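You operate a simulated robot arm through the tools that you are given. There is no shell and no other tool. Be economical: measure what you need, move in short steps, check, and stop when the job is done.

You run a simulated two-armed robot. Do the job below in one go: nothing can be reset, and whatever is moved stays where it is left.

TASK
Press caulk into both holes in the pipe casing, then cap the white tube.
Fine: hold the tube while the pink cap comes off and goes on, and stand it where it stood. Set down upright: white tube.

Only the result counts: the job must be done as asked and must still hold three seconds after the hand-in. Knocking over, shifting, dropping, spilling or breaking anything else fails it. A push-on lid holds only when it is set on centred and level and pressed home; a screw cap is set on level and turned clockwise until tight.

THE ROBOT
Two 7-joint arms with fingered hands on one trunk, on a base that drives. Base frame: it is fixed to the floor where the robot stands at the start and does not move with it; the origin is under the middle of the robot, x ahead of it, y to its left, z up. Lengths are in m, angles in rad, forces in N, time in s.
The left shoulder is at the start at [0.036, 0.173, 1.197], the right one opposite. With the tool pointing down near the work surface each hand reaches from about 0.36 to 0.78 m from the robot's upright axis, wherever it stands, measured 20 degrees to its own side. Places, roughly: pipe casing [0.7, -0.4, 1.6]. Payload 3.5 kg a hand.
Tool frame (each hand has its own): the origin (TCP) lies between the finger pads and is the grasp point; the fingertips stand 0.025 m ahead of it; z points along the fingers, y is the line along which they close. Largest opening 0.088 m; the body of the gripper starts 0.029 m behind the TCP. The gripper is a hand of 3 fingers: y runs from the thumb to the fingers, the wrist lies at [-0.013, -0.097, -0.162] in the tool frame, and closing takes about 1.5 s.
Orientation is that of the tool frame in the base frame, as a unit quaternion [w, x, y, z]. With the fingers straight down and the wrist toward the robot, the tool's x, y and z point along [0, 1, 0], [1, 0, 0] and [0, 0, -1] of the base frame.

THE INTERFACE
- The arms move only by the tool move_arm. It takes "left_deltas", "right_deltas" or both (then of equal length, played together; a hand with none holds still); each is a list of rows, each a list of 7 numbers: the finger opening in m, from 0 to 0.088, then the shift along the tool's x, y, z in m, then the turn, a rotation vector about the tool's x, y, z in rad. In form: [[fingers, x, y, z, wx, wy, wz], ...]. A call has 1 to 20 rows; each row shifts and turns the commanded pose from where the row before left it, along the tool's axes as they then stand. A row lasts 0.2 s, in which the tool goes at most 0.05 m and 0.15 rad; a call with a longer step from one row to the next is refused whole, and so is a gripper value outside its range. Where a pose cannot be reached the arm comes as near as it can. A force on the tool above 90 N (or 10 N above the force at the start of the call, whichever is more), or a blocked arm, ends the call early, and 0.2 s more pass. Each finger travels about 0.072 m/s and halts on what it meets, pressing with about 29 N; the grip force reading is that of the motor and also rises with nothing between the fingers. The clock runs only during rows and for 0.2 s after the last one: add rows that do not move to give the fingers time. The reply holds the time, the measured pose of the TCP, the force on the tool along the base axes, the opening and the grip force, in the units named above and with some noise, with the torque about the TCP (base axes, N m) and any sound that the robot's microphone picked up.
- Cameras (640 x 400 px; columns grow to the right, rows downward): "scene" is now at [0.1254, -0.0336, 1.4488]; the picture's right is [-0.32, -0.95, 0.03], its down [-0.48, 0.14, -0.86] and it looks along [0.81, -0.29, -0.50] (base axes); focal length 217 px, centre (320, 200). "left" rides on the left gripper at [-0.058, -0.085, -0.099] in its tool frame; the picture's right is [-0.67, -0.35, 0.66], its down [0.69, -0.63, 0.37] and it looks along [0.29, 0.69, 0.66] (tool axes); focal length 261 px, centre (320, 200). "right" rides on the right gripper at [0.058, -0.085, -0.099] in its tool frame; the picture's right is [-0.67, 0.35, -0.66], its down [-0.69, -0.63, 0.37] and it looks along [-0.28, 0.69, 0.66] (tool axes); focal length 261 px, centre (320, 200). There is no depth. A picture from a camera that has moved, and an enlarged one, comes with that camera's place and axes in the base frame and with its lens. The place of the scene camera against the robot may be out by one fixed shift of up to 0.018 m in any direction.
- camera(camera): a new picture of that camera. It takes no simulated time.
- lift_body(by): slides the trunk up (or, below 0, down) by that many m; the arms and the scene camera ride with it, the base frame stays. It gives what a move gives, with no picture.
- steer(legs): drives the robot by 1 to 6 legs, each [ahead, left, turn to the left] in m, m and rad, along the robot's own axes; the way and the turn of a leg run together, so that a leg with both is an arc; at most 1.5 m and 3.142 rad a leg. The arms and the cameras ride along, it lands a little off, and it stops where it bumps. It gives what a move gives.
- preshape(shape, hand): the hand has 3 fingers and takes this shape, open, in about a second: jaw (thumb against the fingers, like two jaws); tri (thumb and two fingers); tip (a fingertip pinch); poke (one finger out to press); point (the index stretched); flat (the hand flat); cup (the hand cupped); fist (a fist). The gripper value then closes the fingers along that shape, each until it touches; the sizes above hold for jaw. It gives what a move gives, with no picture.
- pan_tilt(pan, tilt): turns the head with the scene camera to pan (to the left, within 1.501 rad either way) and tilt (down, from -0.506 to 1.204), counted from straight ahead of the robot. It gives what a move gives.
- inspect(camera, box): a new picture of the part [left, top, right, bottom] of that camera's present view, enlarged. It takes no simulated time.
- job_done(): hands the job in; it is judged then, once.

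Go step by step. Nothing tells you exact positions but the pictures and the camera data: compare them with the known pose of the tool, close in by small moves and look again before you grip or let go. The budget is 120 turns and 88 pictures, counting those below and the enlarged ones. Unless the task says otherwise, let go and move clear before handing in, and close with one line.

The tools are called after "Emit:" as name(argument=value, ...) on one line, values as JSON. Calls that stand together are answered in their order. move_arm: Moves the arms, as the interface text tells. Its arguments: {"type":"object","properties":{"left_deltas":{"type":"array","items":{"type":"array","items":{"type":"number"}}},"right_deltas":{"type":"array","items":{"type":"array","items":{"type":"number"}}}},"required":[]} The other tools are called the same way: lift_body (by) slides the trunk up or down; preshape (shape, hand) gives the hand a shape; steer (legs) drives the base; pan_tilt (pan, tilt) turns the head that bears the scene camera; camera (camera) takes a picture; inspect (camera, box) takes an enlarged picture of a part of a camera's view; job_done () hands the job in.

At the start:

```text
t: 0.0
left_position: [0.4029, -0.0404, 1.3333]
left_tool_rot: [0.001, 0.707, 0.707, 0.0]
left_contact_force: [0.4, 0.1, 0.1]
left_moment: [0.02, -0.01, 0.0]
left_width: 0.0877
left_grip_force: 0.0
left_shape: jaw
right_position: [0.3867, -0.4042, 1.257]
right_tool_rot: [0.0, 0.707, 0.707, 0.0]
right_contact_force: [0.2, 0.0, -0.5]
right_moment: [-0.05, 0.01, 0.02]
right_width: 0.0877
right_grip_force: 0.0
right_shape: jaw
trunk travel left (down, up): [-0.275, 0.18]
robot x, y, heading: [-0.0, 0.0001, 0.001]
head pan, tilt: [-0.33, 0.443]
```

scene: 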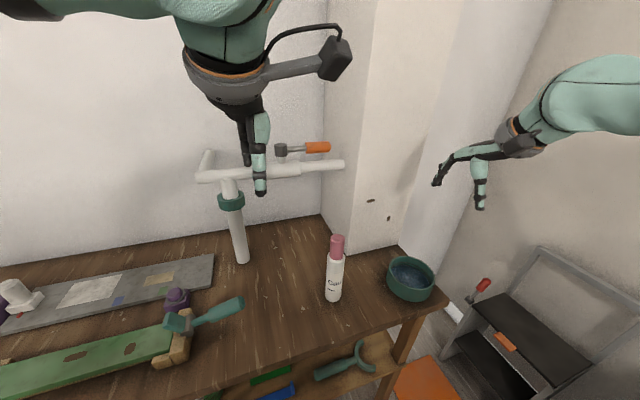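
right: 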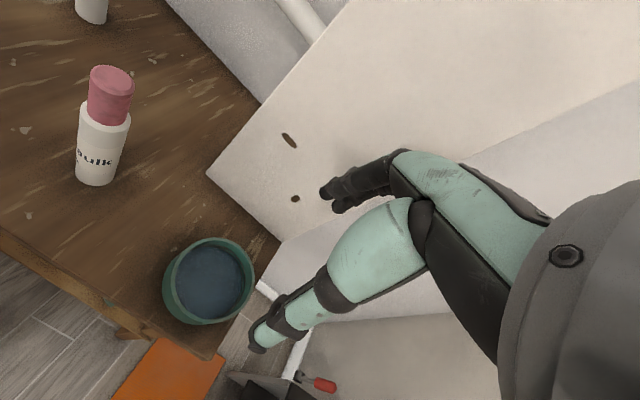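
left: 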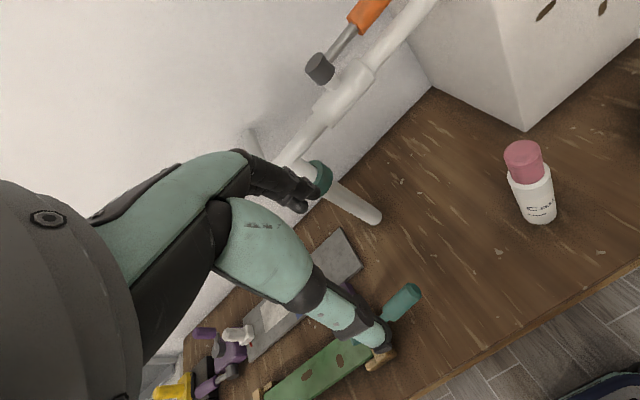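

I see the tube standing near [0.48, -0.21] on a bench at about z 0.88, and two holes in the casing's front face (x≈0.59). I'll look closer at the tube, its cap and the holes.

Emit:
inspect(camera="scene", box=[290, 180, 450, 310])

Emit:
inspect(camera="right", box=[40, 40, 200, 200])

Emit:
inspect(camera="left", box=[460, 110, 620, 250])

Emit:
inspect(camera="right", box=[240, 100, 340, 220])

```text
3.08 times, centred on (370, 245) of scene
camera zoom: at [0.1254, -0.0336, 1.4488], right [-0.32, -0.95, 0.03], down [-0.48, 0.14, -0.86], along [0.81, -0.29, -0.5], focal length 668 px, centre (166, 62)
```

zoom: 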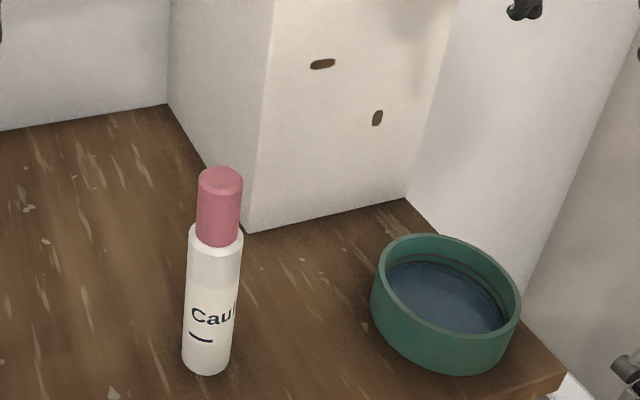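

```text
2.50 times, centred on (120, 120) of right
camera zoom: at [0.303, -0.3463, 1.3571], right [0.35, -0.67, 0.66], down [-0.63, -0.69, -0.37], along [0.69, -0.28, -0.66], focal length 652 px, centre (820, 400)
```

zoom: 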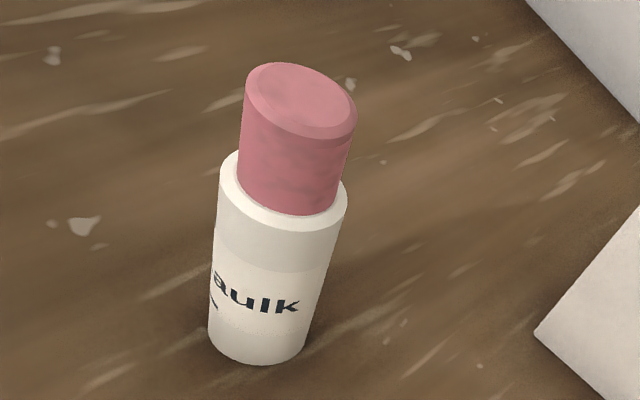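

```text
2.86 times, centred on (540, 180) of left
camera zoom: at [0.3172, -0.0983, 1.4335], right [-0.35, -0.67, -0.66], down [-0.63, 0.68, -0.37], along [0.69, 0.28, -0.66], focal length 745 px, centre (-309, 257)
```

zoom: 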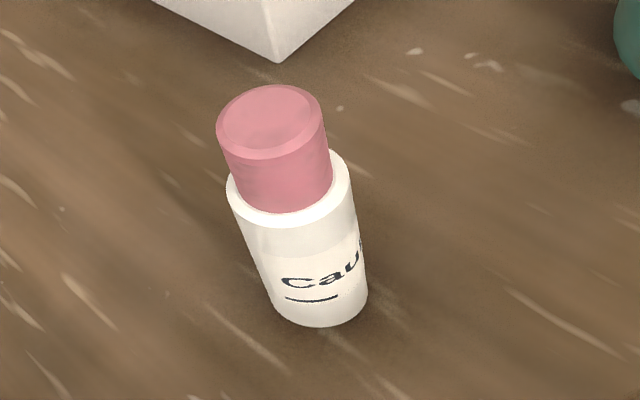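

```text
3.33 times, centred on (290, 160) of right
camera zoom: at [0.303, -0.3463, 1.3571], right [0.35, -0.67, 0.66], down [-0.63, -0.69, -0.37], along [0.69, -0.28, -0.66], focal length 869 px, centre (420, 333)
```

zoom: 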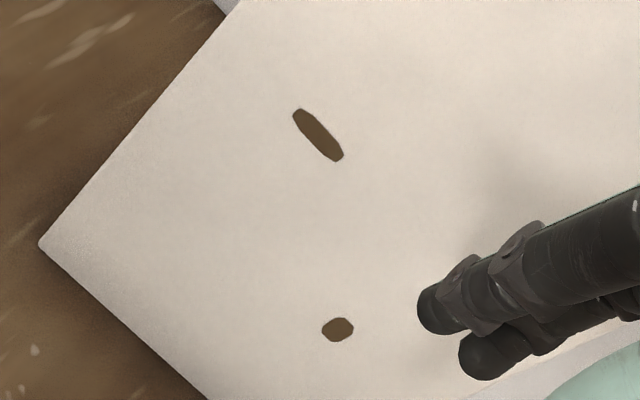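

The tube's axis is at about [0.475, -0.206], with its base at z≈0.89, shoulder at 1.04 and cap top at 1.106. I'll back up a little for room, then turn the right hand so its fingers point forward with the wrist to the right.

Emit:
steer(legs=[[-0.12, 0, 0]])

Emit:
move_arm(right_deltas=[[0.088, 0, 0, 0, 0, 0, -0.143], [0.088, 0, 0, 0, 0, 0, -0.143], [0.088, 0, 0, 0, 0, 0, -0.143], [0.088, 0, 0, 0, 0, 0, -0.143], [0.088, 0, 0, 0, 0, 0, -0.143], [0.088, 0, 0, 0, 0, 0, -0.143], [0.088, 0, 0, 0, 0, 0, -0.143], [0.088, 0, 0, 0, 0, 0, -0.143], [0.088, 0, 0, 0, 0, 0, -0.143], [0.088, 0, 0, 0, 0, 0, -0.143], [0.088, 0, 0, 0, 0, 0, -0.141], [0.088, 0, 0, 0, 0, 0, 0]])

```text
t: 1.2
left_position: [0.2842, -0.0403, 1.3334]
left_tool_rot: [0.0, 0.707, 0.707, -0.001]
left_contact_force: [-0.2, -0.1, -0.3]
left_moment: [0.01, 0.01, 0.02]
left_width: 0.0875
left_grip_force: 0.1
left_shape: jaw
right_position: [0.2665, -0.405, 1.2571]
right_tool_rot: [-0.001, 0.707, 0.707, 0.0]
right_contact_force: [-0.1, 0.2, 0.2]
right_moment: [0.05, 0.01, -0.01]
right_width: 0.0874
right_grip_force: 0.0
right_shape: jaw
trunk travel left (down, up): [-0.275, 0.18]
robot x, y, heading: [-0.119, 0.0021, -0.002]
head pan, tilt: [-0.33, 0.443]
```

```text
t: 3.8
left_position: [0.282, -0.0404, 1.3352]
left_tool_rot: [0.001, 0.707, 0.707, -0.001]
left_contact_force: [0.8, -0.8, 0.3]
left_moment: [0.02, -0.02, -0.03]
left_width: 0.0877
left_grip_force: 0.0
left_shape: jaw
right_position: [0.2103, -0.3883, 1.1741]
right_tool_rot: [0.008, 0.087, 0.996, 0.005]
right_contact_force: [0.9, 0.7, 0.1]
right_moment: [-0.03, -0.01, -0.02]
right_width: 0.0877
right_grip_force: 0.1
right_shape: jaw
right hand out of reach, approached as far as the arm can: row 7, 8, 9, 10, 11
trunk travel left (down, up): [-0.275, 0.18]
robot x, y, heading: [-0.1238, -0.0024, -0.006]
head pan, tilt: [-0.33, 0.443]
```

The hand was too close in, so I'll carry it forward and pitch the fingers forward at the same time.

Emit:
move_arm(right_deltas=[[0.088, -0.04, 0, 0, 0, 0, 0], [0.088, -0.04, 0, 0, 0, 0, 0], [0.088, -0.04, 0, 0, 0, 0, 0], [0.088, -0.04, 0, 0, 0, 0, 0], [0.088, 0, 0, 0, 0, 0, 0]])

Emit:
move_arm(right_deltas=[[0.088, 0, 0, 0, 0, -0.143, 0], [0.088, 0, 0, 0, 0, -0.143, 0], [0.088, 0, 0, 0, 0, -0.143, 0], [0.088, 0, 0, 0, 0, -0.143, 0], [0.088, 0, 0, 0, 0, -0.143, 0], [0.088, 0, 0, 0, 0, -0.143, 0], [0.088, 0, 0, 0, 0, -0.143, 0], [0.088, 0, 0, 0, 0, -0.143, 0], [0.088, 0, 0, 0, 0, -0.143, 0], [0.088, 0, 0, 0, 0, -0.143, 0], [0.088, 0, 0, 0, 0, -0.141, 0], [0.088, 0, 0, 0, 0, 0, 0]])

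```text
t: 5.0
left_position: [0.2824, -0.0402, 1.3351]
left_tool_rot: [0.001, 0.707, 0.707, 0.0]
left_contact_force: [-0.1, 0.2, 0.1]
left_moment: [0.0, 0.01, 0.03]
left_width: 0.0874
left_grip_force: 0.0
left_shape: jaw
right_position: [0.236, -0.3829, 1.1419]
right_tool_rot: [0.006, 0.085, 0.996, 0.004]
right_contact_force: [0.9, 0.4, -1.0]
right_moment: [0.02, 0.03, -0.02]
right_width: 0.0879
right_grip_force: 0.0
right_shape: jaw
right hand out of reach, approached as far as the arm can: row 1, 2, 3, 4
trunk travel left (down, up): [-0.275, 0.18]
robot x, y, heading: [-0.1217, -0.0009, -0.006]
head pan, tilt: [-0.33, 0.443]
```

```text
t: 7.6
left_position: [0.2809, -0.0397, 1.3331]
left_tool_rot: [0.0, 0.707, 0.707, 0.0]
left_contact_force: [-0.8, 0.0, 0.7]
left_moment: [0.02, 0.01, 0.04]
left_width: 0.0876
left_grip_force: 0.1
left_shape: jaw
right_position: [0.2746, -0.3638, 1.1557]
right_tool_rot: [0.705, 0.062, 0.705, -0.053]
right_contact_force: [-0.1, -0.1, -0.2]
right_moment: [0.0, 0.0, 0.01]
right_width: 0.0879
right_grip_force: 0.0
right_shape: jaw
right hand out of reach, approached as far as the arm can: row 10, 11
trunk travel left (down, up): [-0.275, 0.18]
robot x, y, heading: [-0.1233, 0.0007, -0.002]
head pan, tilt: [-0.33, 0.443]
```

The orientation is nearly right. I'll move forward toward the tube, staying high, and check whether the offset clears.

Emit:
move_arm(right_deltas=[[0.088, 0, 0, 0.03, 0, 0, 0], [0.088, 0, 0, 0.03, 0, 0, 0], [0.088, 0, 0, 0.03, 0, 0, 0], [0.088, 0, 0, 0, 0, 0, 0]])

Emit:
camera(camera="scene")

```text
t: 8.6
left_position: [0.2818, -0.0407, 1.3336]
left_tool_rot: [0.001, 0.707, 0.707, 0.0]
left_contact_force: [0.9, 0.3, 0.7]
left_moment: [0.0, -0.01, -0.02]
left_width: 0.0872
left_grip_force: 0.0
left_shape: jaw
right_position: [0.2956, -0.3731, 1.16]
right_tool_rot: [0.705, 0.063, 0.705, -0.052]
right_contact_force: [-0.2, -0.3, 0.2]
right_moment: [-0.01, -0.02, -0.01]
right_width: 0.0879
right_grip_force: 0.1
right_shape: jaw
right hand out of reach, approached as far as the arm can: row 1, 2, 3
trunk travel left (down, up): [-0.275, 0.18]
robot x, y, heading: [-0.1223, -0.0038, -0.002]
head pan, tilt: [-0.33, 0.443]
```

```text
80 pictures are left
camera scene: at [0.0049, -0.0339, 1.4487], right [-0.32, -0.95, 0.03], down [-0.48, 0.14, -0.86], along [0.81, -0.29, -0.5], focal length 217 px, centre (320, 200)
```

scene: 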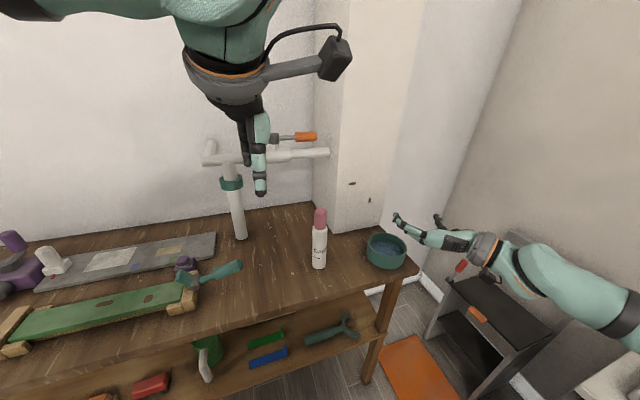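

This wrist-right pose runs into a joint limit. I'll undo it and try the natural side grip instead: fingers pointing left-forward, wrist toward the robot.

Emit:
move_arm(right_deltas=[[0.088, 0, 0, 0, 0, 0.143, 0], [0.088, 0, 0, 0, 0, 0.143, 0], [0.088, 0, 0, 0, 0, 0.143, 0], [0.088, 0, 0, 0, 0, 0.143, 0], [0.088, 0, 0, 0, 0, 0.143, 0], [0.088, 0, 0, 0, 0, 0.143, 0], [0.088, 0, 0, 0, 0, 0.143, 0], [0.088, 0, 0, 0, 0, 0.143, 0], [0.088, 0, 0, 0, 0, 0.143, 0], [0.088, 0, 0, 0, 0, 0.143, 0], [0.088, 0, 0, 0, 0, 0.141, 0]])

Emit:
move_arm(right_deltas=[[0.088, 0, 0, 0, 0, 0, 0.143], [0.088, 0, 0, 0, 0, 0, 0.143], [0.088, 0, 0, 0, 0, 0, 0.143], [0.088, 0, 0, 0, 0, 0, 0.143], [0.088, 0, 0, 0, 0, 0, 0.143], [0.088, 0, 0, 0, 0, 0, 0.143], [0.088, 0, 0, 0, 0, 0, 0.143], [0.088, 0, 0, 0, 0, 0, 0.143], [0.088, 0, 0, 0, 0, 0, 0.143], [0.088, 0, 0, 0, 0, 0, 0.143], [0.088, 0, 0, 0, 0, 0, 0.141], [0.088, 0, 0, 0, 0, 0, 0]])

```text
t: 11.0
left_position: [0.284, -0.0406, 1.3326]
left_tool_rot: [-0.001, 0.707, 0.707, -0.001]
left_contact_force: [0.5, -0.1, 0.2]
left_moment: [0.03, -0.02, -0.01]
left_width: 0.0875
left_grip_force: 0.1
left_shape: jaw
right_position: [0.2978, -0.3737, 1.156]
right_tool_rot: [0.0, 0.083, 0.997, 0.008]
right_contact_force: [-0.4, -0.4, -0.6]
right_moment: [-0.01, 0.01, 0.0]
right_width: 0.0877
right_grip_force: 0.0
right_shape: jaw
trunk travel left (down, up): [-0.275, 0.18]
robot x, y, heading: [-0.1178, -0.0, 0.0]
head pan, tilt: [-0.33, 0.443]
```

```text
t: 13.6
left_position: [0.2822, -0.0397, 1.3335]
left_tool_rot: [0.0, 0.707, 0.707, 0.001]
left_contact_force: [-0.2, 0.2, 0.7]
left_moment: [-0.01, 0.01, -0.03]
left_width: 0.0876
left_grip_force: 0.1
left_shape: jaw
right_position: [0.296, -0.3714, 1.1589]
right_tool_rot: [-0.004, 0.763, 0.647, 0.006]
right_contact_force: [-0.1, 0.0, 0.0]
right_moment: [0.01, 0.01, 0.0]
right_width: 0.0874
right_grip_force: 0.0
right_shape: jaw
trunk travel left (down, up): [-0.275, 0.18]
robot x, y, heading: [-0.1236, 0.0013, 0.002]
head pan, tilt: [-0.33, 0.443]
```

Now I'll test the applying pose in free air: move forward and yaw clockwise, so the tube axis (tool x) would point at the wall.

Emit:
move_arm(right_deltas=[[0.088, 0, 0.04, 0, 0, 0, 0], [0.088, 0, 0.04, 0, 0, 0, 0], [0.088, 0, 0.03, 0, 0, 0, 0.14], [0.088, 0, 0, 0, 0, 0, 0.14], [0.088, 0, 0, 0, 0, 0, 0.14], [0.088, 0, 0, 0, 0, 0, 0.14], [0.088, 0, 0, 0, 0, 0, 0.14], [0.088, 0, 0, 0, 0, 0, 0.14], [0.088, 0, 0, 0, 0, 0, 0.14], [0.088, 0, 0, 0, 0, 0, 0.14], [0.088, 0, 0, 0, 0, 0, 0.14], [0.088, 0, 0, 0, 0, 0, 0.14], [0.088, 0, 0, 0, 0, 0, 0]])

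```text
t: 16.4
left_position: [0.2808, -0.0396, 1.3339]
left_tool_rot: [0.001, 0.707, 0.707, -0.001]
left_contact_force: [0.8, 0.2, 0.0]
left_moment: [0.01, 0.03, -0.02]
left_width: 0.0875
left_grip_force: 0.1
left_shape: jaw
right_position: [0.3847, -0.3988, 1.1599]
right_tool_rot: [-0.007, 1.0, 0.004, 0.003]
right_contact_force: [0.9, 0.0, 0.2]
right_moment: [0.03, 0.0, -0.03]
right_width: 0.0878
right_grip_force: 0.0
right_shape: jaw
right hand out of reach, approached as far as the arm can: row 11, 12
trunk travel left (down, up): [-0.275, 0.18]
robot x, y, heading: [-0.1177, -0.0005, -0.001]
head pan, tilt: [-0.33, 0.443]
```

That works with the fingers down. I'll test rolling it so the fingers point left-down, a bit further forward.

Emit:
move_arm(right_deltas=[[0.088, 0.03, 0, 0, 0.14, 0, 0], [0.088, 0.03, 0, 0, 0.14, 0, 0], [0.088, 0, 0, 0, 0.14, 0, 0], [0.088, 0, 0, 0, 0.14, 0, 0], [0.088, 0, 0, 0, 0.14, 0, 0], [0.088, 0, 0, 0, 0, 0, 0]])

Emit:
camera(camera="scene")

```text
t: 17.8
left_position: [0.2808, -0.0396, 1.3336]
left_tool_rot: [0.001, 0.707, 0.707, 0.0]
left_contact_force: [0.2, 0.0, -0.2]
left_moment: [0.0, 0.0, -0.02]
left_width: 0.0876
left_grip_force: 0.0
left_shape: jaw
right_position: [0.4035, -0.409, 1.1597]
right_tool_rot: [-0.349, 0.937, 0.004, 0.002]
right_contact_force: [-0.3, -0.2, -0.3]
right_moment: [0.04, 0.02, 0.01]
right_width: 0.0881
right_grip_force: 0.0
right_shape: jaw
right hand out of reach, approached as far as the arm can: row 1, 2
trunk travel left (down, up): [-0.275, 0.18]
robot x, y, heading: [-0.1222, -0.0006, -0.002]
head pan, tilt: [-0.33, 0.443]
```

```text
79 pictures are left
camera scene: at [0.0044, -0.0334, 1.4488], right [-0.32, -0.95, 0.03], down [-0.48, 0.14, -0.86], along [0.81, -0.29, -0.5], focal length 217 px, centre (320, 200)
```

scene: 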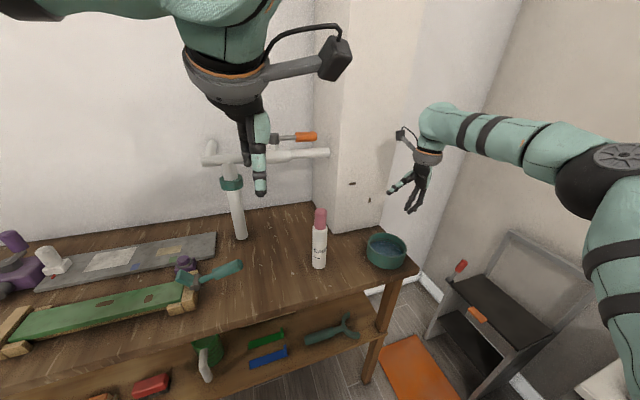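

The applying pose is reachable. Now I'll rotate 90° about base y into the tube-grasp pose (tool x up, fingers forward-left).

Emit:
move_arm(right_deltas=[[0.088, 0, 0, 0, 0, 0.1078, -0.0937], [0.088, 0, 0, 0, 0, 0.1078, -0.0937], [0.088, 0, 0, 0, 0, 0.1078, -0.0937], [0.088, 0, 0, 0, 0, 0.1078, -0.0937], [0.088, 0, 0, 0, 0, 0.1078, -0.0937], [0.088, 0, 0, 0, 0, 0.1078, -0.0937], [0.088, 0, 0, 0, 0, 0.1078, -0.0937], [0.088, 0, 0, 0, 0, 0.1078, -0.0937], [0.088, 0, 0, 0, 0, 0.1078, -0.0937], [0.088, 0, 0, 0, 0, 0.1078, -0.0937], [0.088, 0, 0, 0, 0, 0.1078, -0.0937], [0.088, 0, 0, 0, 0, 0, 0]])

```text
t: 20.4
left_position: [0.2809, -0.0403, 1.3353]
left_tool_rot: [0.001, 0.707, 0.707, 0.0]
left_contact_force: [0.3, 0.0, 0.4]
left_moment: [0.01, 0.01, 0.01]
left_width: 0.0875
left_grip_force: 0.1
left_shape: jaw
right_position: [0.4026, -0.4077, 1.1582]
right_tool_rot: [-0.25, 0.659, 0.252, 0.664]
right_contact_force: [-0.5, 0.0, 0.5]
right_moment: [0.03, 0.02, 0.02]
right_width: 0.0876
right_grip_force: 0.1
right_shape: jaw
right hand out of reach, approached as far as the arm can: row 9
trunk travel left (down, up): [-0.275, 0.18]
robot x, y, heading: [-0.1183, -0.0022, -0.0]
head pan, tilt: [-0.33, 0.443]
```

The grasp orientation is exact. I'll move laterally and then down to the pre-grasp point behind the tube.

Emit:
move_arm(right_deltas=[[0.088, 0, -0.035, 0.0185, 0, 0, 0], [0.088, 0, -0.035, 0.0185, 0, 0, 0], [0.088, 0, -0.0343, 0.0185, 0, 0, 0], [0.088, -0.04, 0, 0, 0, 0, 0], [0.088, -0.04, 0, 0, 0, 0, 0], [0.088, -0.04, 0, 0, 0, 0, 0], [0.088, -0.04, 0, 0, 0, 0, 0], [0.088, -0.038, 0, 0, 0, 0, 0], [0.088, 0, 0, 0, 0, 0, 0]])

Emit:
camera(camera="scene")

Emit:
camera(camera="right")

```text
t: 22.4
left_position: [0.282, -0.0406, 1.3344]
left_tool_rot: [0.0, 0.707, 0.707, -0.001]
left_contact_force: [0.5, 0.8, -0.7]
left_moment: [-0.02, 0.0, 0.01]
left_width: 0.0875
left_grip_force: 0.0
left_shape: jaw
right_position: [0.3752, -0.2927, 0.9606]
right_tool_rot: [-0.248, 0.66, 0.251, 0.663]
right_contact_force: [0.1, -1.0, 0.5]
right_moment: [0.02, 0.0, 0.02]
right_width: 0.0877
right_grip_force: 0.1
right_shape: jaw
trunk travel left (down, up): [-0.275, 0.18]
robot x, y, heading: [-0.1214, 0.0039, -0.004]
head pan, tilt: [-0.33, 0.443]
```

```text
78 pictures are left
camera scene: at [0.0044, -0.0334, 1.4488], right [-0.32, -0.95, 0.03], down [-0.48, 0.14, -0.86], along [0.81, -0.29, -0.5], focal length 217 px, centre (320, 200)
```

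scene: 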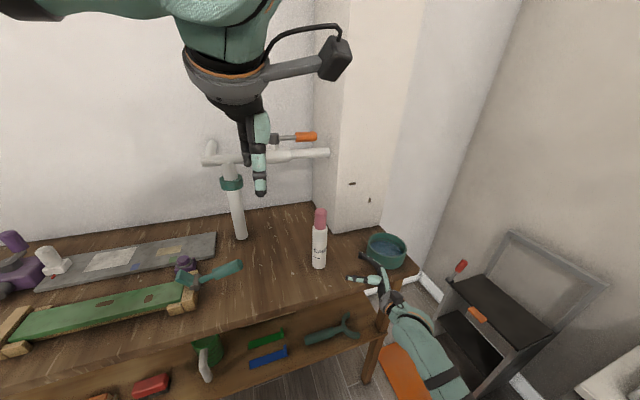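

```text
77 pictures are left
camera right: at [0.2449, -0.2954, 1.0181], right [-0.26, -0.7, -0.67], down [-0.14, 0.71, -0.69], along [0.96, -0.08, -0.28], focal length 261 px, centre (320, 200)
```

right: 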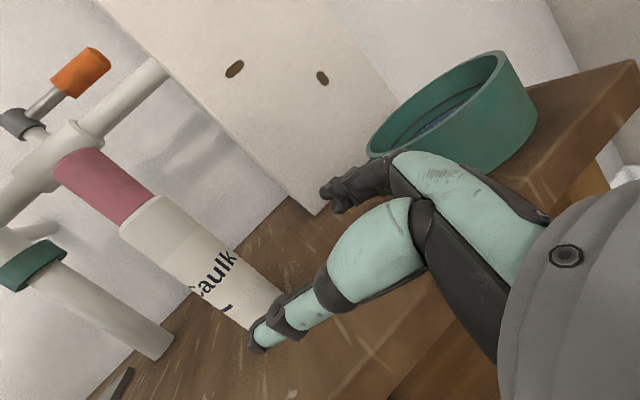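

The tube projects right on the fingers' approach line. I'll advance to straddle it.

Emit:
move_arm(right_deltas=[[0.088, 0, 0, 0.035, 0, 0, 0], [0.088, 0, 0, 0.035, 0, 0, 0], [0.088, 0, 0, 0.03, 0, 0, 0], [0.088, 0, 0, 0.028, 0, 0, 0], [0.088, 0, 0, 0, 0, 0, 0]])

Emit:
camera(camera="right")

Emit:
inspect(camera="scene", box=[260, 180, 420, 300])

```text
t: 23.6
left_position: [0.2812, -0.0413, 1.3344]
left_tool_rot: [-0.001, 0.707, 0.707, -0.001]
left_contact_force: [-0.4, 0.2, -0.5]
left_moment: [0.01, -0.02, 0.0]
left_width: 0.0876
left_grip_force: 0.0
left_shape: jaw
right_position: [0.4715, -0.2081, 0.9621]
right_tool_rot: [-0.248, 0.66, 0.251, 0.663]
right_contact_force: [-0.2, -0.5, -0.4]
right_moment: [-0.01, 0.04, 0.02]
right_width: 0.0876
right_grip_force: 0.0
right_shape: jaw
trunk travel left (down, up): [-0.275, 0.18]
robot x, y, heading: [-0.121, 0.0002, -0.006]
head pan, tilt: [-0.33, 0.443]
```

```text
76 pictures are left
camera right: at [0.3414, -0.2113, 1.0187], right [-0.26, -0.7, -0.67], down [-0.14, 0.71, -0.69], along [0.96, -0.08, -0.28], focal length 261 px, centre (320, 200)
```

right: 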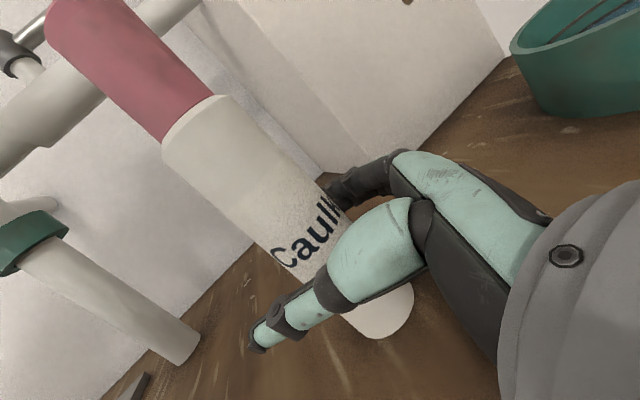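

```text
3.33 times, centred on (340, 240) of scene
camera zoom: at [0.004, -0.034, 1.4489], right [-0.32, -0.95, 0.03], down [-0.48, 0.14, -0.86], along [0.81, -0.29, -0.5], focal length 724 px, centre (253, 67)
```

zoom: 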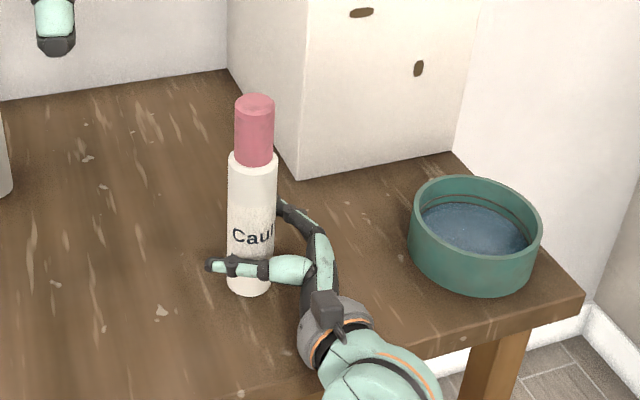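

The tube is between thumb and fingers. I'll close gently on it.

Emit:
move_arm(right_deltas=[[0.075, 0, 0, 0, 0, 0, 0], [0.068, 0, 0, 0, 0, 0, 0], [0.062, 0, 0, 0, 0, 0, 0], [0.057, 0, 0, 0, 0, 0, 0], [0.052, 0, 0, 0, 0, 0, 0], [0.048, 0, 0, 0, 0, 0, 0], [0.045, 0, 0, 0, 0, 0, 0], [0.045, 0, 0, 0, 0, 0, 0]])

Emit:
camera(camera="right")

Emit:
inspect(camera="scene", box=[260, 180, 420, 300])

```text
t: 25.4
left_position: [0.2812, -0.0394, 1.3343]
left_tool_rot: [0.0, 0.707, 0.707, -0.001]
left_contact_force: [-0.3, -0.4, -0.4]
left_moment: [-0.04, 0.03, 0.03]
left_width: 0.0875
left_grip_force: 0.0
left_shape: jaw
right_position: [0.4721, -0.2092, 0.9625]
right_tool_rot: [-0.248, 0.66, 0.251, 0.663]
right_contact_force: [-0.5, -0.3, 1.0]
right_moment: [0.0, 0.0, -0.03]
right_width: 0.0454
right_grip_force: 0.0
right_shape: jaw
trunk travel left (down, up): [-0.275, 0.18]
robot x, y, heading: [-0.1222, 0.0023, -0.002]
head pan, tilt: [-0.33, 0.443]
```

```text
74 pictures are left
camera right: at [0.3415, -0.2113, 1.0186], right [-0.26, -0.7, -0.67], down [-0.14, 0.71, -0.69], along [0.96, -0.08, -0.28], focal length 261 px, centre (320, 200)
```

right: 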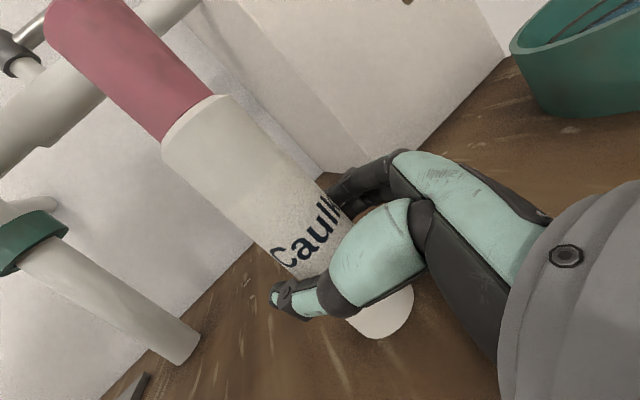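

```text
3.33 times, centred on (340, 240) of scene
camera zoom: at [0.0044, -0.0336, 1.4488], right [-0.32, -0.95, 0.03], down [-0.48, 0.14, -0.86], along [0.81, -0.29, -0.5], focal length 724 px, centre (253, 67)
```

zoom: 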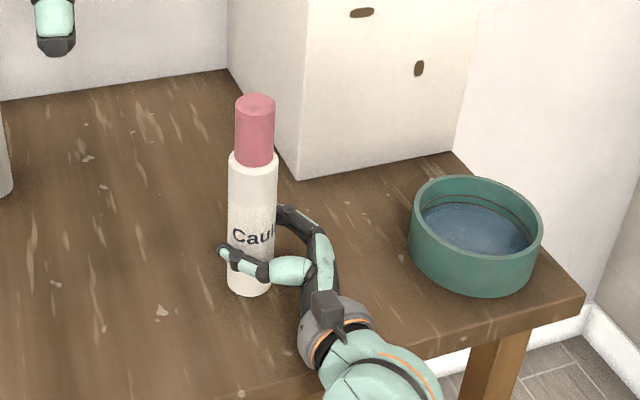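

No contact yet; the tube is slimmer than I estimated. I'll close further.

Emit:
move_arm(right_deltas=[[0.042, 0, 0, 0, 0, 0, 0], [0.039, 0, 0, 0, 0, 0, 0], [0.036, 0, 0, 0, 0, 0, 0], [0.034, 0, 0, 0, 0, 0, 0], [0.034, 0, 0, 0, 0, 0, 0], [0.034, 0, 0, 0, 0, 0, 0]])

Emit:
inspect(camera="scene", box=[260, 180, 420, 300])

```text
t: 26.8
left_position: [0.2823, -0.0395, 1.3334]
left_tool_rot: [0.0, 0.707, 0.707, -0.001]
left_contact_force: [-0.6, 0.9, 0.0]
left_moment: [-0.01, 0.03, 0.01]
left_width: 0.0877
left_grip_force: 0.0
left_shape: jaw
right_position: [0.4705, -0.2088, 0.9609]
right_tool_rot: [-0.249, 0.659, 0.252, 0.663]
right_contact_force: [0.4, 1.2, 0.3]
right_moment: [0.0, 0.03, 0.03]
right_width: 0.0316
right_grip_force: 29.3
right_shape: jaw
trunk travel left (down, up): [-0.275, 0.18]
robot x, y, heading: [-0.1229, 0.0008, 0.0]
head pan, tilt: [-0.33, 0.443]
```

```text
3.33 times, centred on (340, 240) of scene
camera zoom: at [0.0046, -0.0333, 1.4488], right [-0.32, -0.95, 0.03], down [-0.48, 0.14, -0.86], along [0.81, -0.29, -0.5], focal length 724 px, centre (253, 67)
```

zoom: 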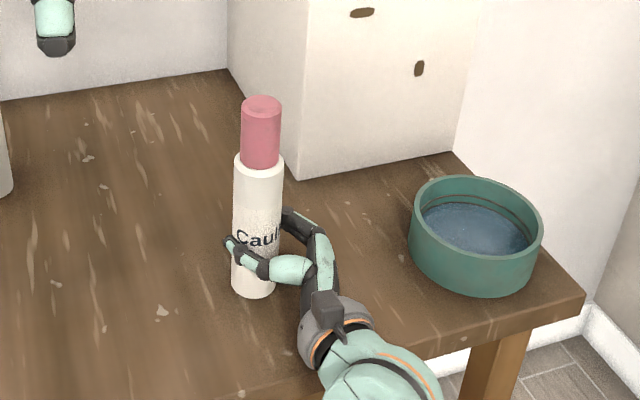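

The tube is gripped firmly, shifted about 5 mm toward the palm. Now I'll bring the left hand above the cap.

Emit:
move_arm(left_deltas=[[0.088, -0.0244, 0.027, 0.019, 0, 0, 0], [0.088, -0.0244, 0.027, 0.019, 0, 0, 0], [0.088, -0.0244, 0.027, 0.019, 0, 0, 0], [0.088, -0.0244, 0.027, 0.019, 0, 0, 0], [0.088, -0.0244, 0.027, 0.019, 0, 0, 0], [0.088, -0.0244, 0.027, 0.019, 0, 0, 0], [0.088, -0.0244, 0.027, 0.019, 0, 0, 0], [0.088, 0, 0, 0, 0, 0, 0]])

Emit:
camera(camera="left")

Emit:
camera(camera="scene")

Emit:
camera(camera="right")

```text
t: 28.4
left_position: [0.5048, -0.0822, 1.2656]
left_tool_rot: [0.048, 0.643, 0.764, -0.025]
left_contact_force: [-0.1, -0.7, 0.0]
left_moment: [-0.02, 0.0, -0.04]
left_width: 0.0878
left_grip_force: 0.1
left_shape: jaw
left hand out of reach, approached as far as the arm can: row 6, 7
right_position: [0.4741, -0.2083, 0.9619]
right_tool_rot: [-0.248, 0.66, 0.252, 0.663]
right_contact_force: [0.3, -0.6, -0.7]
right_moment: [0.01, 0.02, 0.01]
right_width: 0.0314
right_grip_force: 29.1
right_shape: jaw
trunk travel left (down, up): [-0.275, 0.18]
robot x, y, heading: [-0.1198, 0.0019, 0.003]
head pan, tilt: [-0.33, 0.443]
stopped in row 7 (left hand): the arm was blocked; the commanded pose is now the measured one
```

```text
71 pictures are left
camera left: at [0.4261, -0.1449, 1.3673], right [-0.2, -0.78, -0.59], down [-0.72, 0.53, -0.45], along [0.66, 0.33, -0.67], focal length 261 px, centre (320, 200)
```

left: 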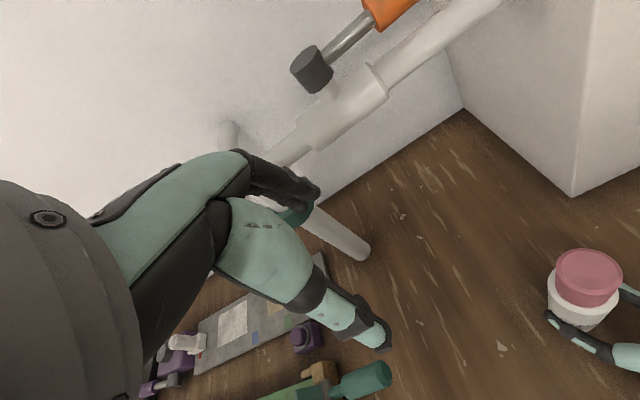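

```text
70 pictures are left
camera scene: at [0.0052, -0.0309, 1.4488], right [-0.32, -0.95, 0.03], down [-0.48, 0.14, -0.86], along [0.81, -0.29, -0.5], focal length 217 px, centre (320, 200)
```

scene: 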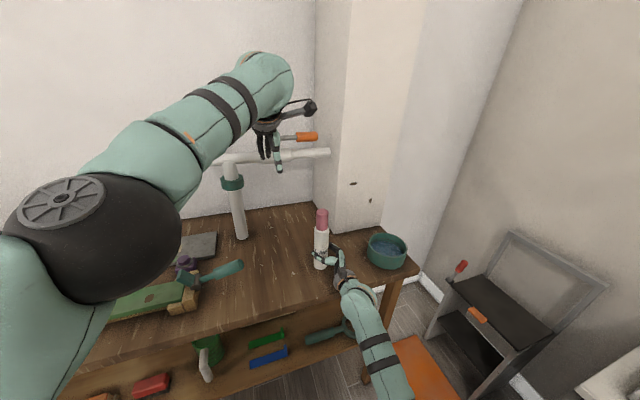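

```text
69 pictures are left
camera right: at [0.3421, -0.2095, 1.0187], right [-0.26, -0.7, -0.67], down [-0.14, 0.71, -0.69], along [0.96, -0.09, -0.28], focal length 261 px, centre (320, 200)
```

right: 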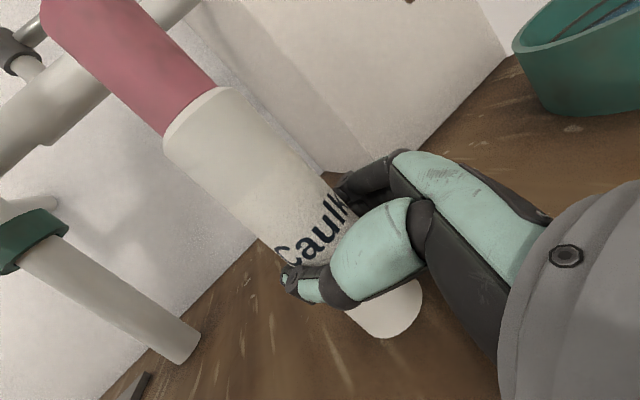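

The left arm cannot reach that far right. I'll retract it toward the midline, and then bring the tube there with the right hand.

Emit:
move_arm(left_deltas=[[0.088, 0.022, -0.029, -0.019, 0, 0, 0], [0.088, 0.022, -0.029, -0.019, 0, 0, 0], [0.088, 0.022, -0.029, -0.019, 0, 0, 0], [0.088, 0.022, -0.029, -0.019, 0, 0, 0], [0.088, 0.022, -0.029, -0.019, 0, 0, 0], [0.088, 0.022, -0.029, -0.019, 0, 0, 0], [0.088, 0, 0, 0, 0.008, 0.026, 0.143], [0.088, 0, 0, 0, 0.008, 0.026, 0.143], [0.088, 0, 0, 0, 0.008, 0.026, 0.143], [0.088, 0, 0, 0, 0.008, 0.026, 0.143], [0.088, 0, 0, 0, 0, 0, 0]])

Emit:
move_arm(right_deltas=[[0.034, 0.03, 0, 0, 0, 0, 0], [0.034, 0.03, 0, 0, 0, 0, 0], [0.034, 0.03, 0, 0, 0, 0, 0], [0.034, 0.01, 0, 0, 0, 0, 0], [0.034, 0, 0, 0, 0, 0, 0]])

Emit:
camera(camera="scene")

```text
t: 29.1
left_position: [0.5016, -0.0471, 1.2385]
left_tool_rot: [-0.013, 0.619, 0.782, -0.07]
left_contact_force: [0.9, 0.4, -0.2]
left_moment: [-0.01, -0.01, -0.01]
left_width: 0.0876
left_grip_force: 0.0
left_shape: jaw
left hand out of reach, approached as far as the arm can: row 1, 2, 3
right_position: [0.4718, -0.2097, 0.9618]
right_tool_rot: [-0.25, 0.66, 0.252, 0.663]
right_contact_force: [-0.4, -1.0, -1.4]
right_moment: [0.01, 0.02, -0.06]
right_width: 0.0315
right_grip_force: 29.2
right_shape: jaw
trunk travel left (down, up): [-0.275, 0.18]
robot x, y, heading: [-0.1204, -0.002, -0.003]
head pan, tilt: [-0.33, 0.443]
stopped in row 3 (left hand): the arm was blocked; the commanded pose is now the measured one
```

```text
t: 30.3
left_position: [0.5008, -0.0484, 1.237]
left_tool_rot: [-0.014, 0.619, 0.782, -0.068]
left_contact_force: [0.6, -0.3, 0.1]
left_moment: [-0.01, 0.0, 0.0]
left_width: 0.088
left_grip_force: 0.0
left_shape: jaw
right_position: [0.4716, -0.209, 1.0617]
right_tool_rot: [-0.249, 0.659, 0.25, 0.664]
right_contact_force: [0.2, 1.1, -3.6]
right_moment: [-0.03, 0.0, -0.01]
right_width: 0.0311
right_grip_force: 28.8
right_shape: jaw
trunk travel left (down, up): [-0.275, 0.18]
robot x, y, heading: [-0.1202, 0.003, 0.002]
head pan, tilt: [-0.33, 0.443]
```

```text
68 pictures are left
camera scene: at [0.005, -0.034, 1.4487], right [-0.32, -0.95, 0.03], down [-0.48, 0.14, -0.86], along [0.81, -0.29, -0.5], focal length 217 px, centre (320, 200)
```

scene: 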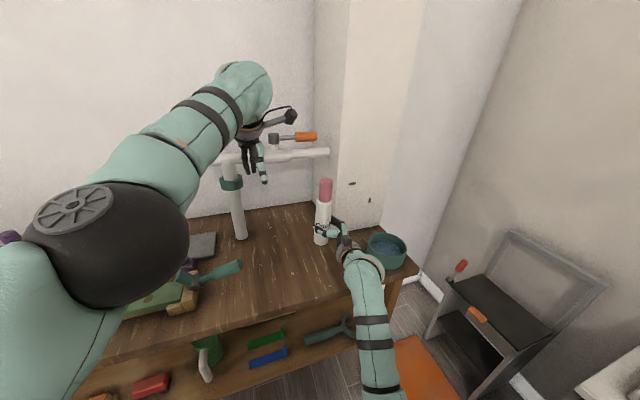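

The tube lifted fine. The left arm is awkwardly folded, so I'll try freeing it by moving straight left.

Emit:
move_arm(left_deltas=[[0.088, 0.03, 0, 0, 0, 0, 0], [0.088, 0.03, 0, 0, 0, 0, 0], [0.088, 0.03, 0, 0, 0, 0, 0], [0.088, 0.03, 0, 0, 0, 0, 0], [0.088, 0.03, 0, 0, 0, 0, 0], [0.088, 0, 0, 0, 0, 0, 0]])

```text
t: 31.7
left_position: [0.5417, 0.0638, 1.2605]
left_tool_rot: [-0.015, 0.62, 0.781, -0.069]
left_contact_force: [-0.7, 0.1, -0.3]
left_moment: [-0.03, 0.01, -0.01]
left_width: 0.088
left_grip_force: 0.0
left_shape: jaw
left hand out of reach, approached as far as the arm can: row 1, 2, 3, 4, 5
right_position: [0.4722, -0.2098, 1.0605]
right_tool_rot: [-0.249, 0.66, 0.25, 0.663]
right_contact_force: [0.5, 0.1, -2.8]
right_moment: [0.01, -0.03, 0.01]
right_width: 0.031
right_grip_force: 28.9
right_shape: jaw
trunk travel left (down, up): [-0.275, 0.18]
robot x, y, heading: [-0.1187, 0.0003, -0.0]
head pan, tilt: [-0.33, 0.443]
```

Freed. Now I'll pull back and straighten the left hand.

Emit:
move_arm(left_deltas=[[0.088, 0.01, -0.03, 0, 0, 0, 0], [0.088, 0.01, -0.03, 0, 0, 0, 0], [0.088, 0, -0.03, -0.01, -0.03, 0.019, 0.132], [0.088, 0, -0.03, -0.01, -0.03, 0.019, 0.132], [0.088, 0, -0.02, -0.01, -0.03, 0.019, 0.132], [0.088, 0, -0.02, -0.01, -0.03, 0.019, 0.132], [0.088, 0, 0, 0, 0, 0, 0]])

```text
t: 33.3
left_position: [0.5023, 0.0286, 1.3719]
left_tool_rot: [0.011, 0.804, 0.594, -0.001]
left_contact_force: [0.0, -0.7, 0.0]
left_moment: [-0.02, 0.02, 0.01]
left_width: 0.0881
left_grip_force: 0.0
left_shape: jaw
left hand out of reach, approached as far as the arm can: row 1, 2, 3, 4, 5, 6
right_position: [0.4721, -0.2096, 1.0608]
right_tool_rot: [-0.249, 0.66, 0.25, 0.663]
right_contact_force: [0.4, 0.4, -3.4]
right_moment: [-0.01, 0.01, 0.0]
right_width: 0.0309
right_grip_force: 29.3
right_shape: jaw
trunk travel left (down, up): [-0.275, 0.18]
robot x, y, heading: [-0.1184, 0.0019, 0.002]
head pan, tilt: [-0.33, 0.443]
```

I'll lower the left hand toward a comfortable spot near the midline-left.

Emit:
move_arm(left_deltas=[[0.088, 0.03, -0.01, 0, 0, 0, 0], [0.088, 0.03, -0.01, 0, 0, 0, 0], [0.088, 0.011, -0.01, 0.02, 0, 0, 0], [0.088, 0, -0.01, 0.03, 0, 0, 0], [0.088, 0, -0.01, 0.03, 0, 0, 0], [0.088, 0, -0.01, 0.03, 0, 0, 0], [0.088, 0, -0.01, 0.03, 0, 0, 0], [0.088, 0, 0, 0.03, 0, 0, 0], [0.088, 0, 0, 0, 0, 0, 0]])

Emit:
camera(camera="scene")

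```text
t: 35.3
left_position: [0.5726, 0.091, 1.2599]
left_tool_rot: [0.012, 0.804, 0.594, 0.0]
left_contact_force: [0.1, -0.4, 0.7]
left_moment: [0.02, 0.0, 0.01]
left_width: 0.0879
left_grip_force: 0.1
left_shape: jaw
left hand out of reach, approached as far as the arm can: row 1, 2, 3, 4, 5, 6, 7, 8
right_position: [0.4726, -0.2104, 1.0606]
right_tool_rot: [-0.249, 0.66, 0.251, 0.663]
right_contact_force: [0.2, -0.5, -3.1]
right_moment: [-0.03, 0.01, -0.01]
right_width: 0.0315
right_grip_force: 28.5
right_shape: jaw
trunk travel left (down, up): [-0.275, 0.18]
robot x, y, heading: [-0.1171, 0.0028, -0.001]
head pan, tilt: [-0.33, 0.443]
```

```text
67 pictures are left
camera scene: at [0.0047, -0.0339, 1.4488], right [-0.32, -0.95, 0.03], down [-0.48, 0.14, -0.86], along [0.81, -0.29, -0.5], focal length 217 px, centre (320, 200)
```

scene: 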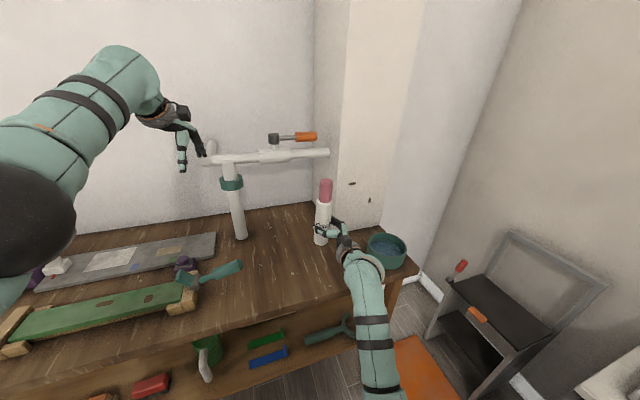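

The left arm is at a wrist limit. I'll try yawing it the other way while retreating to find free motion.

Emit:
move_arm(left_deltas=[[0.088, 0, 0, 0, 0, 0, -0.14], [0.088, 0, 0, 0, 0, 0, -0.14], [0.088, 0, -0.02, 0, 0, 0, -0.1], [0.088, 0.01, -0.02, 0, 0, 0, -0.1], [0.088, 0.01, -0.02, 0, 0, 0, 0], [0.088, 0.01, -0.02, 0, 0, 0, 0], [0.088, 0, 0, 0, 0, 0, 0]])

```text
t: 36.9
left_position: [0.5633, 0.093, 1.2792]
left_tool_rot: [0.011, 0.64, 0.769, -0.003]
left_contact_force: [0.2, -0.3, 0.9]
left_moment: [-0.01, 0.0, 0.01]
left_width: 0.088
left_grip_force: 0.1
left_shape: jaw
left hand out of reach, approached as far as the arm can: row 3, 4, 5, 6
right_position: [0.4725, -0.2106, 1.061]
right_tool_rot: [-0.249, 0.659, 0.251, 0.663]
right_contact_force: [0.2, -0.8, -3.3]
right_moment: [0.03, -0.02, -0.02]
right_width: 0.0311
right_grip_force: 28.9
right_shape: jaw
trunk travel left (down, up): [-0.275, 0.18]
robot x, y, heading: [-0.1225, 0.0006, 0.003]
head pan, tilt: [-0.33, 0.443]
```

Rotation is free but retreat isn't, so the bend between forearm and hand seems to be the limit. I'll tilt the fingers forward to relax it and retreat.

Emit:
move_arm(left_deltas=[[0.088, 0, 0, 0, -0.14, 0, 0], [0.088, 0, 0, 0, -0.14, 0, 0], [0.088, 0, 0, 0, -0.14, 0, 0], [0.088, 0, 0, 0, -0.14, 0, 0], [0.088, 0, -0.025, -0.015, 0, 0, 0], [0.088, 0, -0.025, -0.015, 0, 0, 0], [0.088, 0, -0.025, -0.015, 0, 0, 0], [0.088, 0, -0.025, -0.015, 0, 0, 0], [0.088, 0, -0.025, -0.015, 0, 0, 0], [0.088, 0, -0.025, -0.015, 0, 0, 0], [0.088, 0, 0, 0, 0, 0, 0]])

Emit:
camera(camera="scene")

```text
t: 39.3
left_position: [0.5884, -0.0144, 1.3473]
left_tool_rot: [0.188, 0.612, 0.739, 0.209]
left_contact_force: [0.3, 0.2, -0.2]
left_moment: [-0.01, 0.0, -0.01]
left_width: 0.0878
left_grip_force: 0.1
left_shape: jaw
left hand out of reach, approached as far as the arm can: row 1, 2, 3, 4, 5, 6, 7, 8, 9, 10
right_position: [0.4729, -0.2101, 1.0606]
right_tool_rot: [-0.249, 0.66, 0.251, 0.663]
right_contact_force: [-0.2, -0.3, -3.4]
right_moment: [-0.01, -0.02, 0.01]
right_width: 0.031
right_grip_force: 29.0
right_shape: jaw
trunk travel left (down, up): [-0.275, 0.18]
robot x, y, heading: [-0.1205, -0.0007, -0.002]
head pan, tilt: [-0.33, 0.443]
```

```text
66 pictures are left
camera scene: at [0.0053, -0.0336, 1.4487], right [-0.32, -0.95, 0.03], down [-0.48, 0.14, -0.86], along [0.81, -0.29, -0.5], focal length 217 px, centre (320, 200)
```

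scene: 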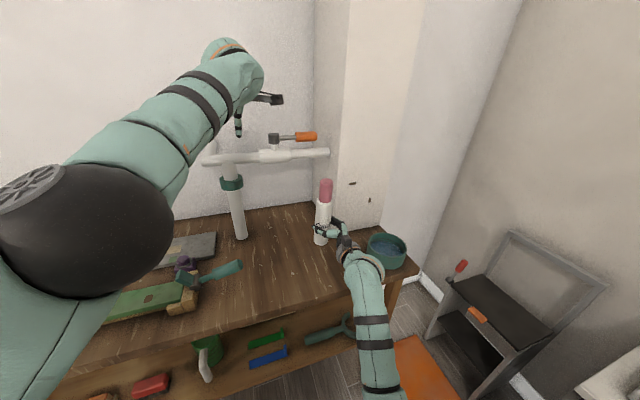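

That moved it the wrong way. I'll undo the tilt and swing the hand far to the left and back, keeping clear of the pipe, to re-seat the elbow.

Emit:
move_arm(left_deltas=[[0.088, 0.02, -0.02, 0, 0.1, 0, 0], [0.088, 0.03, -0.02, 0, 0.1, 0, 0], [0.088, 0.03, -0.02, 0, 0.1, 0, 0], [0.088, 0.03, -0.02, 0, 0.1, 0, 0], [0.088, 0.04, -0.02, 0, 0, 0, 0], [0.088, 0.04, -0.02, 0, 0, 0, 0], [0.088, 0.04, -0.02, 0, 0, 0, 0], [0.088, 0.04, -0.02, 0, 0, 0, 0], [0.088, 0.04, 0, 0, 0, 0, 0], [0.088, 0.04, 0, 0, 0, 0, 0], [0.088, 0, 0, 0, 0, 0, 0]])

Emit:
camera(camera="scene")

```text
t: 41.7
left_position: [0.5562, 0.2508, 1.3914]
left_tool_rot: [0.062, 0.637, 0.766, 0.058]
left_contact_force: [0.2, 0.1, -0.1]
left_moment: [0.04, -0.01, -0.02]
left_width: 0.088
left_grip_force: 0.2
left_shape: jaw
left hand out of reach, approached as far as the arm can: row 1, 2, 3, 4, 5, 6, 7, 8, 9, 10
right_position: [0.4723, -0.2101, 1.061]
right_tool_rot: [-0.249, 0.66, 0.251, 0.663]
right_contact_force: [0.4, 0.5, -3.4]
right_moment: [-0.04, 0.02, -0.02]
right_width: 0.0308
right_grip_force: 29.4
right_shape: jaw
trunk travel left (down, up): [-0.275, 0.18]
robot x, y, heading: [-0.123, 0.0003, -0.002]
head pan, tilt: [-0.33, 0.443]
```

```text
65 pictures are left
camera scene: at [0.0051, -0.0347, 1.4487], right [-0.32, -0.95, 0.03], down [-0.48, 0.14, -0.86], along [0.81, -0.29, -0.5], focal length 217 px, centre (320, 200)
```

scene: 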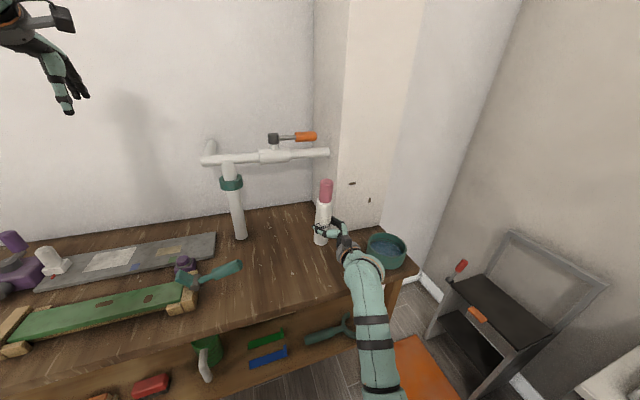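

Now I'll lower it here to find its free region.

Emit:
move_arm(left_deltas=[[0.088, 0, -0.02, 0.03, 0.02, 0, 0], [0.088, 0, -0.02, 0.03, 0.02, 0, 0], [0.088, 0, -0.02, 0.03, 0.02, 0, 0], [0.088, 0, -0.02, 0.03, 0.02, 0, 0], [0.088, 0, -0.02, 0.03, 0.02, 0, 0], [0.088, 0, -0.02, 0.02, 0.02, 0, 0], [0.088, 0, 0, 0, 0, 0, 0]])

Emit:
pan_tilt(pan=0.1, tilt=0.5)

Emit:
camera(camera="scene")

```text
t: 43.3
left_position: [0.5939, 0.2309, 1.2714]
left_tool_rot: [0.024, 0.64, 0.768, 0.011]
left_contact_force: [-0.3, 0.1, 0.5]
left_moment: [0.01, -0.02, -0.01]
left_width: 0.0879
left_grip_force: 0.1
left_shape: jaw
left hand out of reach, approached as far as the arm can: row 1, 2, 3, 4, 5, 6
right_position: [0.4725, -0.2098, 1.0616]
right_tool_rot: [-0.249, 0.66, 0.25, 0.663]
right_contact_force: [0.1, 1.2, -2.5]
right_moment: [0.02, 0.01, 0.0]
right_width: 0.0309
right_grip_force: 28.8
right_shape: jaw
trunk travel left (down, up): [-0.275, 0.18]
robot x, y, heading: [-0.121, 0.0, -0.0]
head pan, tilt: [-0.33, 0.443]
```

```text
t: 44.2
left_position: [0.5932, 0.2305, 1.2712]
left_tool_rot: [0.025, 0.639, 0.769, 0.012]
left_contact_force: [0.3, 0.0, -0.1]
left_moment: [0.0, 0.02, 0.02]
left_width: 0.0878
left_grip_force: 0.1
left_shape: jaw
right_position: [0.4715, -0.2106, 1.061]
right_tool_rot: [-0.25, 0.659, 0.25, 0.664]
right_contact_force: [-0.4, 0.3, -3.9]
right_moment: [0.0, 0.02, 0.01]
right_width: 0.0308
right_grip_force: 29.1
right_shape: jaw
trunk travel left (down, up): [-0.275, 0.18]
robot x, y, heading: [-0.1234, 0.0008, -0.006]
head pan, tilt: [0.099, 0.499]
```

```text
64 pictures are left
camera scene: at [0.0082, 0.005, 1.4433], right [0.1, -1.0, -0.01], down [-0.55, -0.05, -0.83], along [0.83, 0.09, -0.55], focal length 217 px, centre (320, 200)
```

scene: 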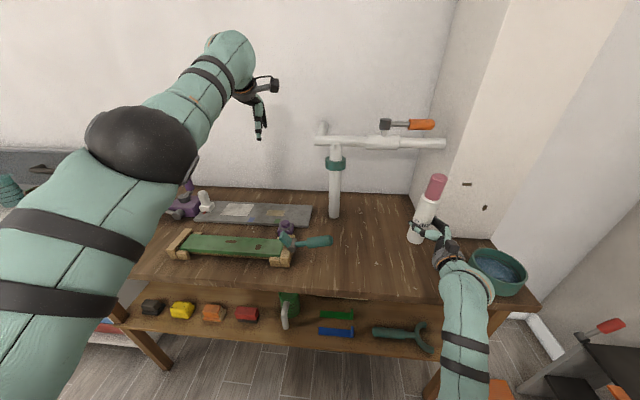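

I'll test a pure tilt of the fingers back toward the robot to see which way the wrist is limited.

Emit:
move_arm(left_deltas=[[0.088, 0, 0, 0, 0.14, 0, 0], [0.088, 0, 0, 0, 0.14, 0, 0], [0.088, 0, 0, 0, 0.14, 0, 0], [0.088, 0, 0, 0, 0, 0, 0]])

Emit:
move_arm(left_deltas=[[0.088, 0, -0.03, 0, 0, 0, 0], [0.088, 0, -0.03, 0, 0, 0, 0], [0.088, 0, -0.03, 0, 0, 0, 0], [0.088, 0, 0, 0, 0, 0, 0]])

```text
t: 45.2
left_position: [0.5039, 0.3083, 1.2731]
left_tool_rot: [-0.11, 0.63, 0.754, -0.147]
left_contact_force: [0.2, 0.1, -0.3]
left_moment: [0.02, -0.01, 0.01]
left_width: 0.0878
left_grip_force: 0.0
left_shape: jaw
left hand out of reach, approached as far as the arm can: row 1, 2, 3
right_position: [0.4726, -0.2092, 1.0602]
right_tool_rot: [-0.249, 0.66, 0.25, 0.663]
right_contact_force: [-0.2, 0.3, -3.7]
right_moment: [0.02, 0.03, 0.0]
right_width: 0.0306
right_grip_force: 29.0
right_shape: jaw
trunk travel left (down, up): [-0.275, 0.18]
robot x, y, heading: [-0.1208, 0.0007, -0.006]
head pan, tilt: [0.099, 0.499]
```

```text
t: 46.2
left_position: [0.4214, 0.2943, 1.3057]
left_tool_rot: [-0.11, 0.63, 0.754, -0.149]
left_contact_force: [-0.1, -0.9, 1.1]
left_moment: [-0.02, 0.02, 0.03]
left_width: 0.0877
left_grip_force: 0.1
left_shape: jaw
left hand out of reach, approached as far as the arm can: row 1
right_position: [0.4736, -0.2103, 1.0611]
right_tool_rot: [-0.249, 0.66, 0.251, 0.663]
right_contact_force: [-0.4, 0.5, -3.0]
right_moment: [0.0, -0.01, -0.04]
right_width: 0.0309
right_grip_force: 28.5
right_shape: jaw
trunk travel left (down, up): [-0.275, 0.18]
robot x, y, heading: [-0.1213, 0.0018, -0.002]
head pan, tilt: [0.099, 0.499]
```

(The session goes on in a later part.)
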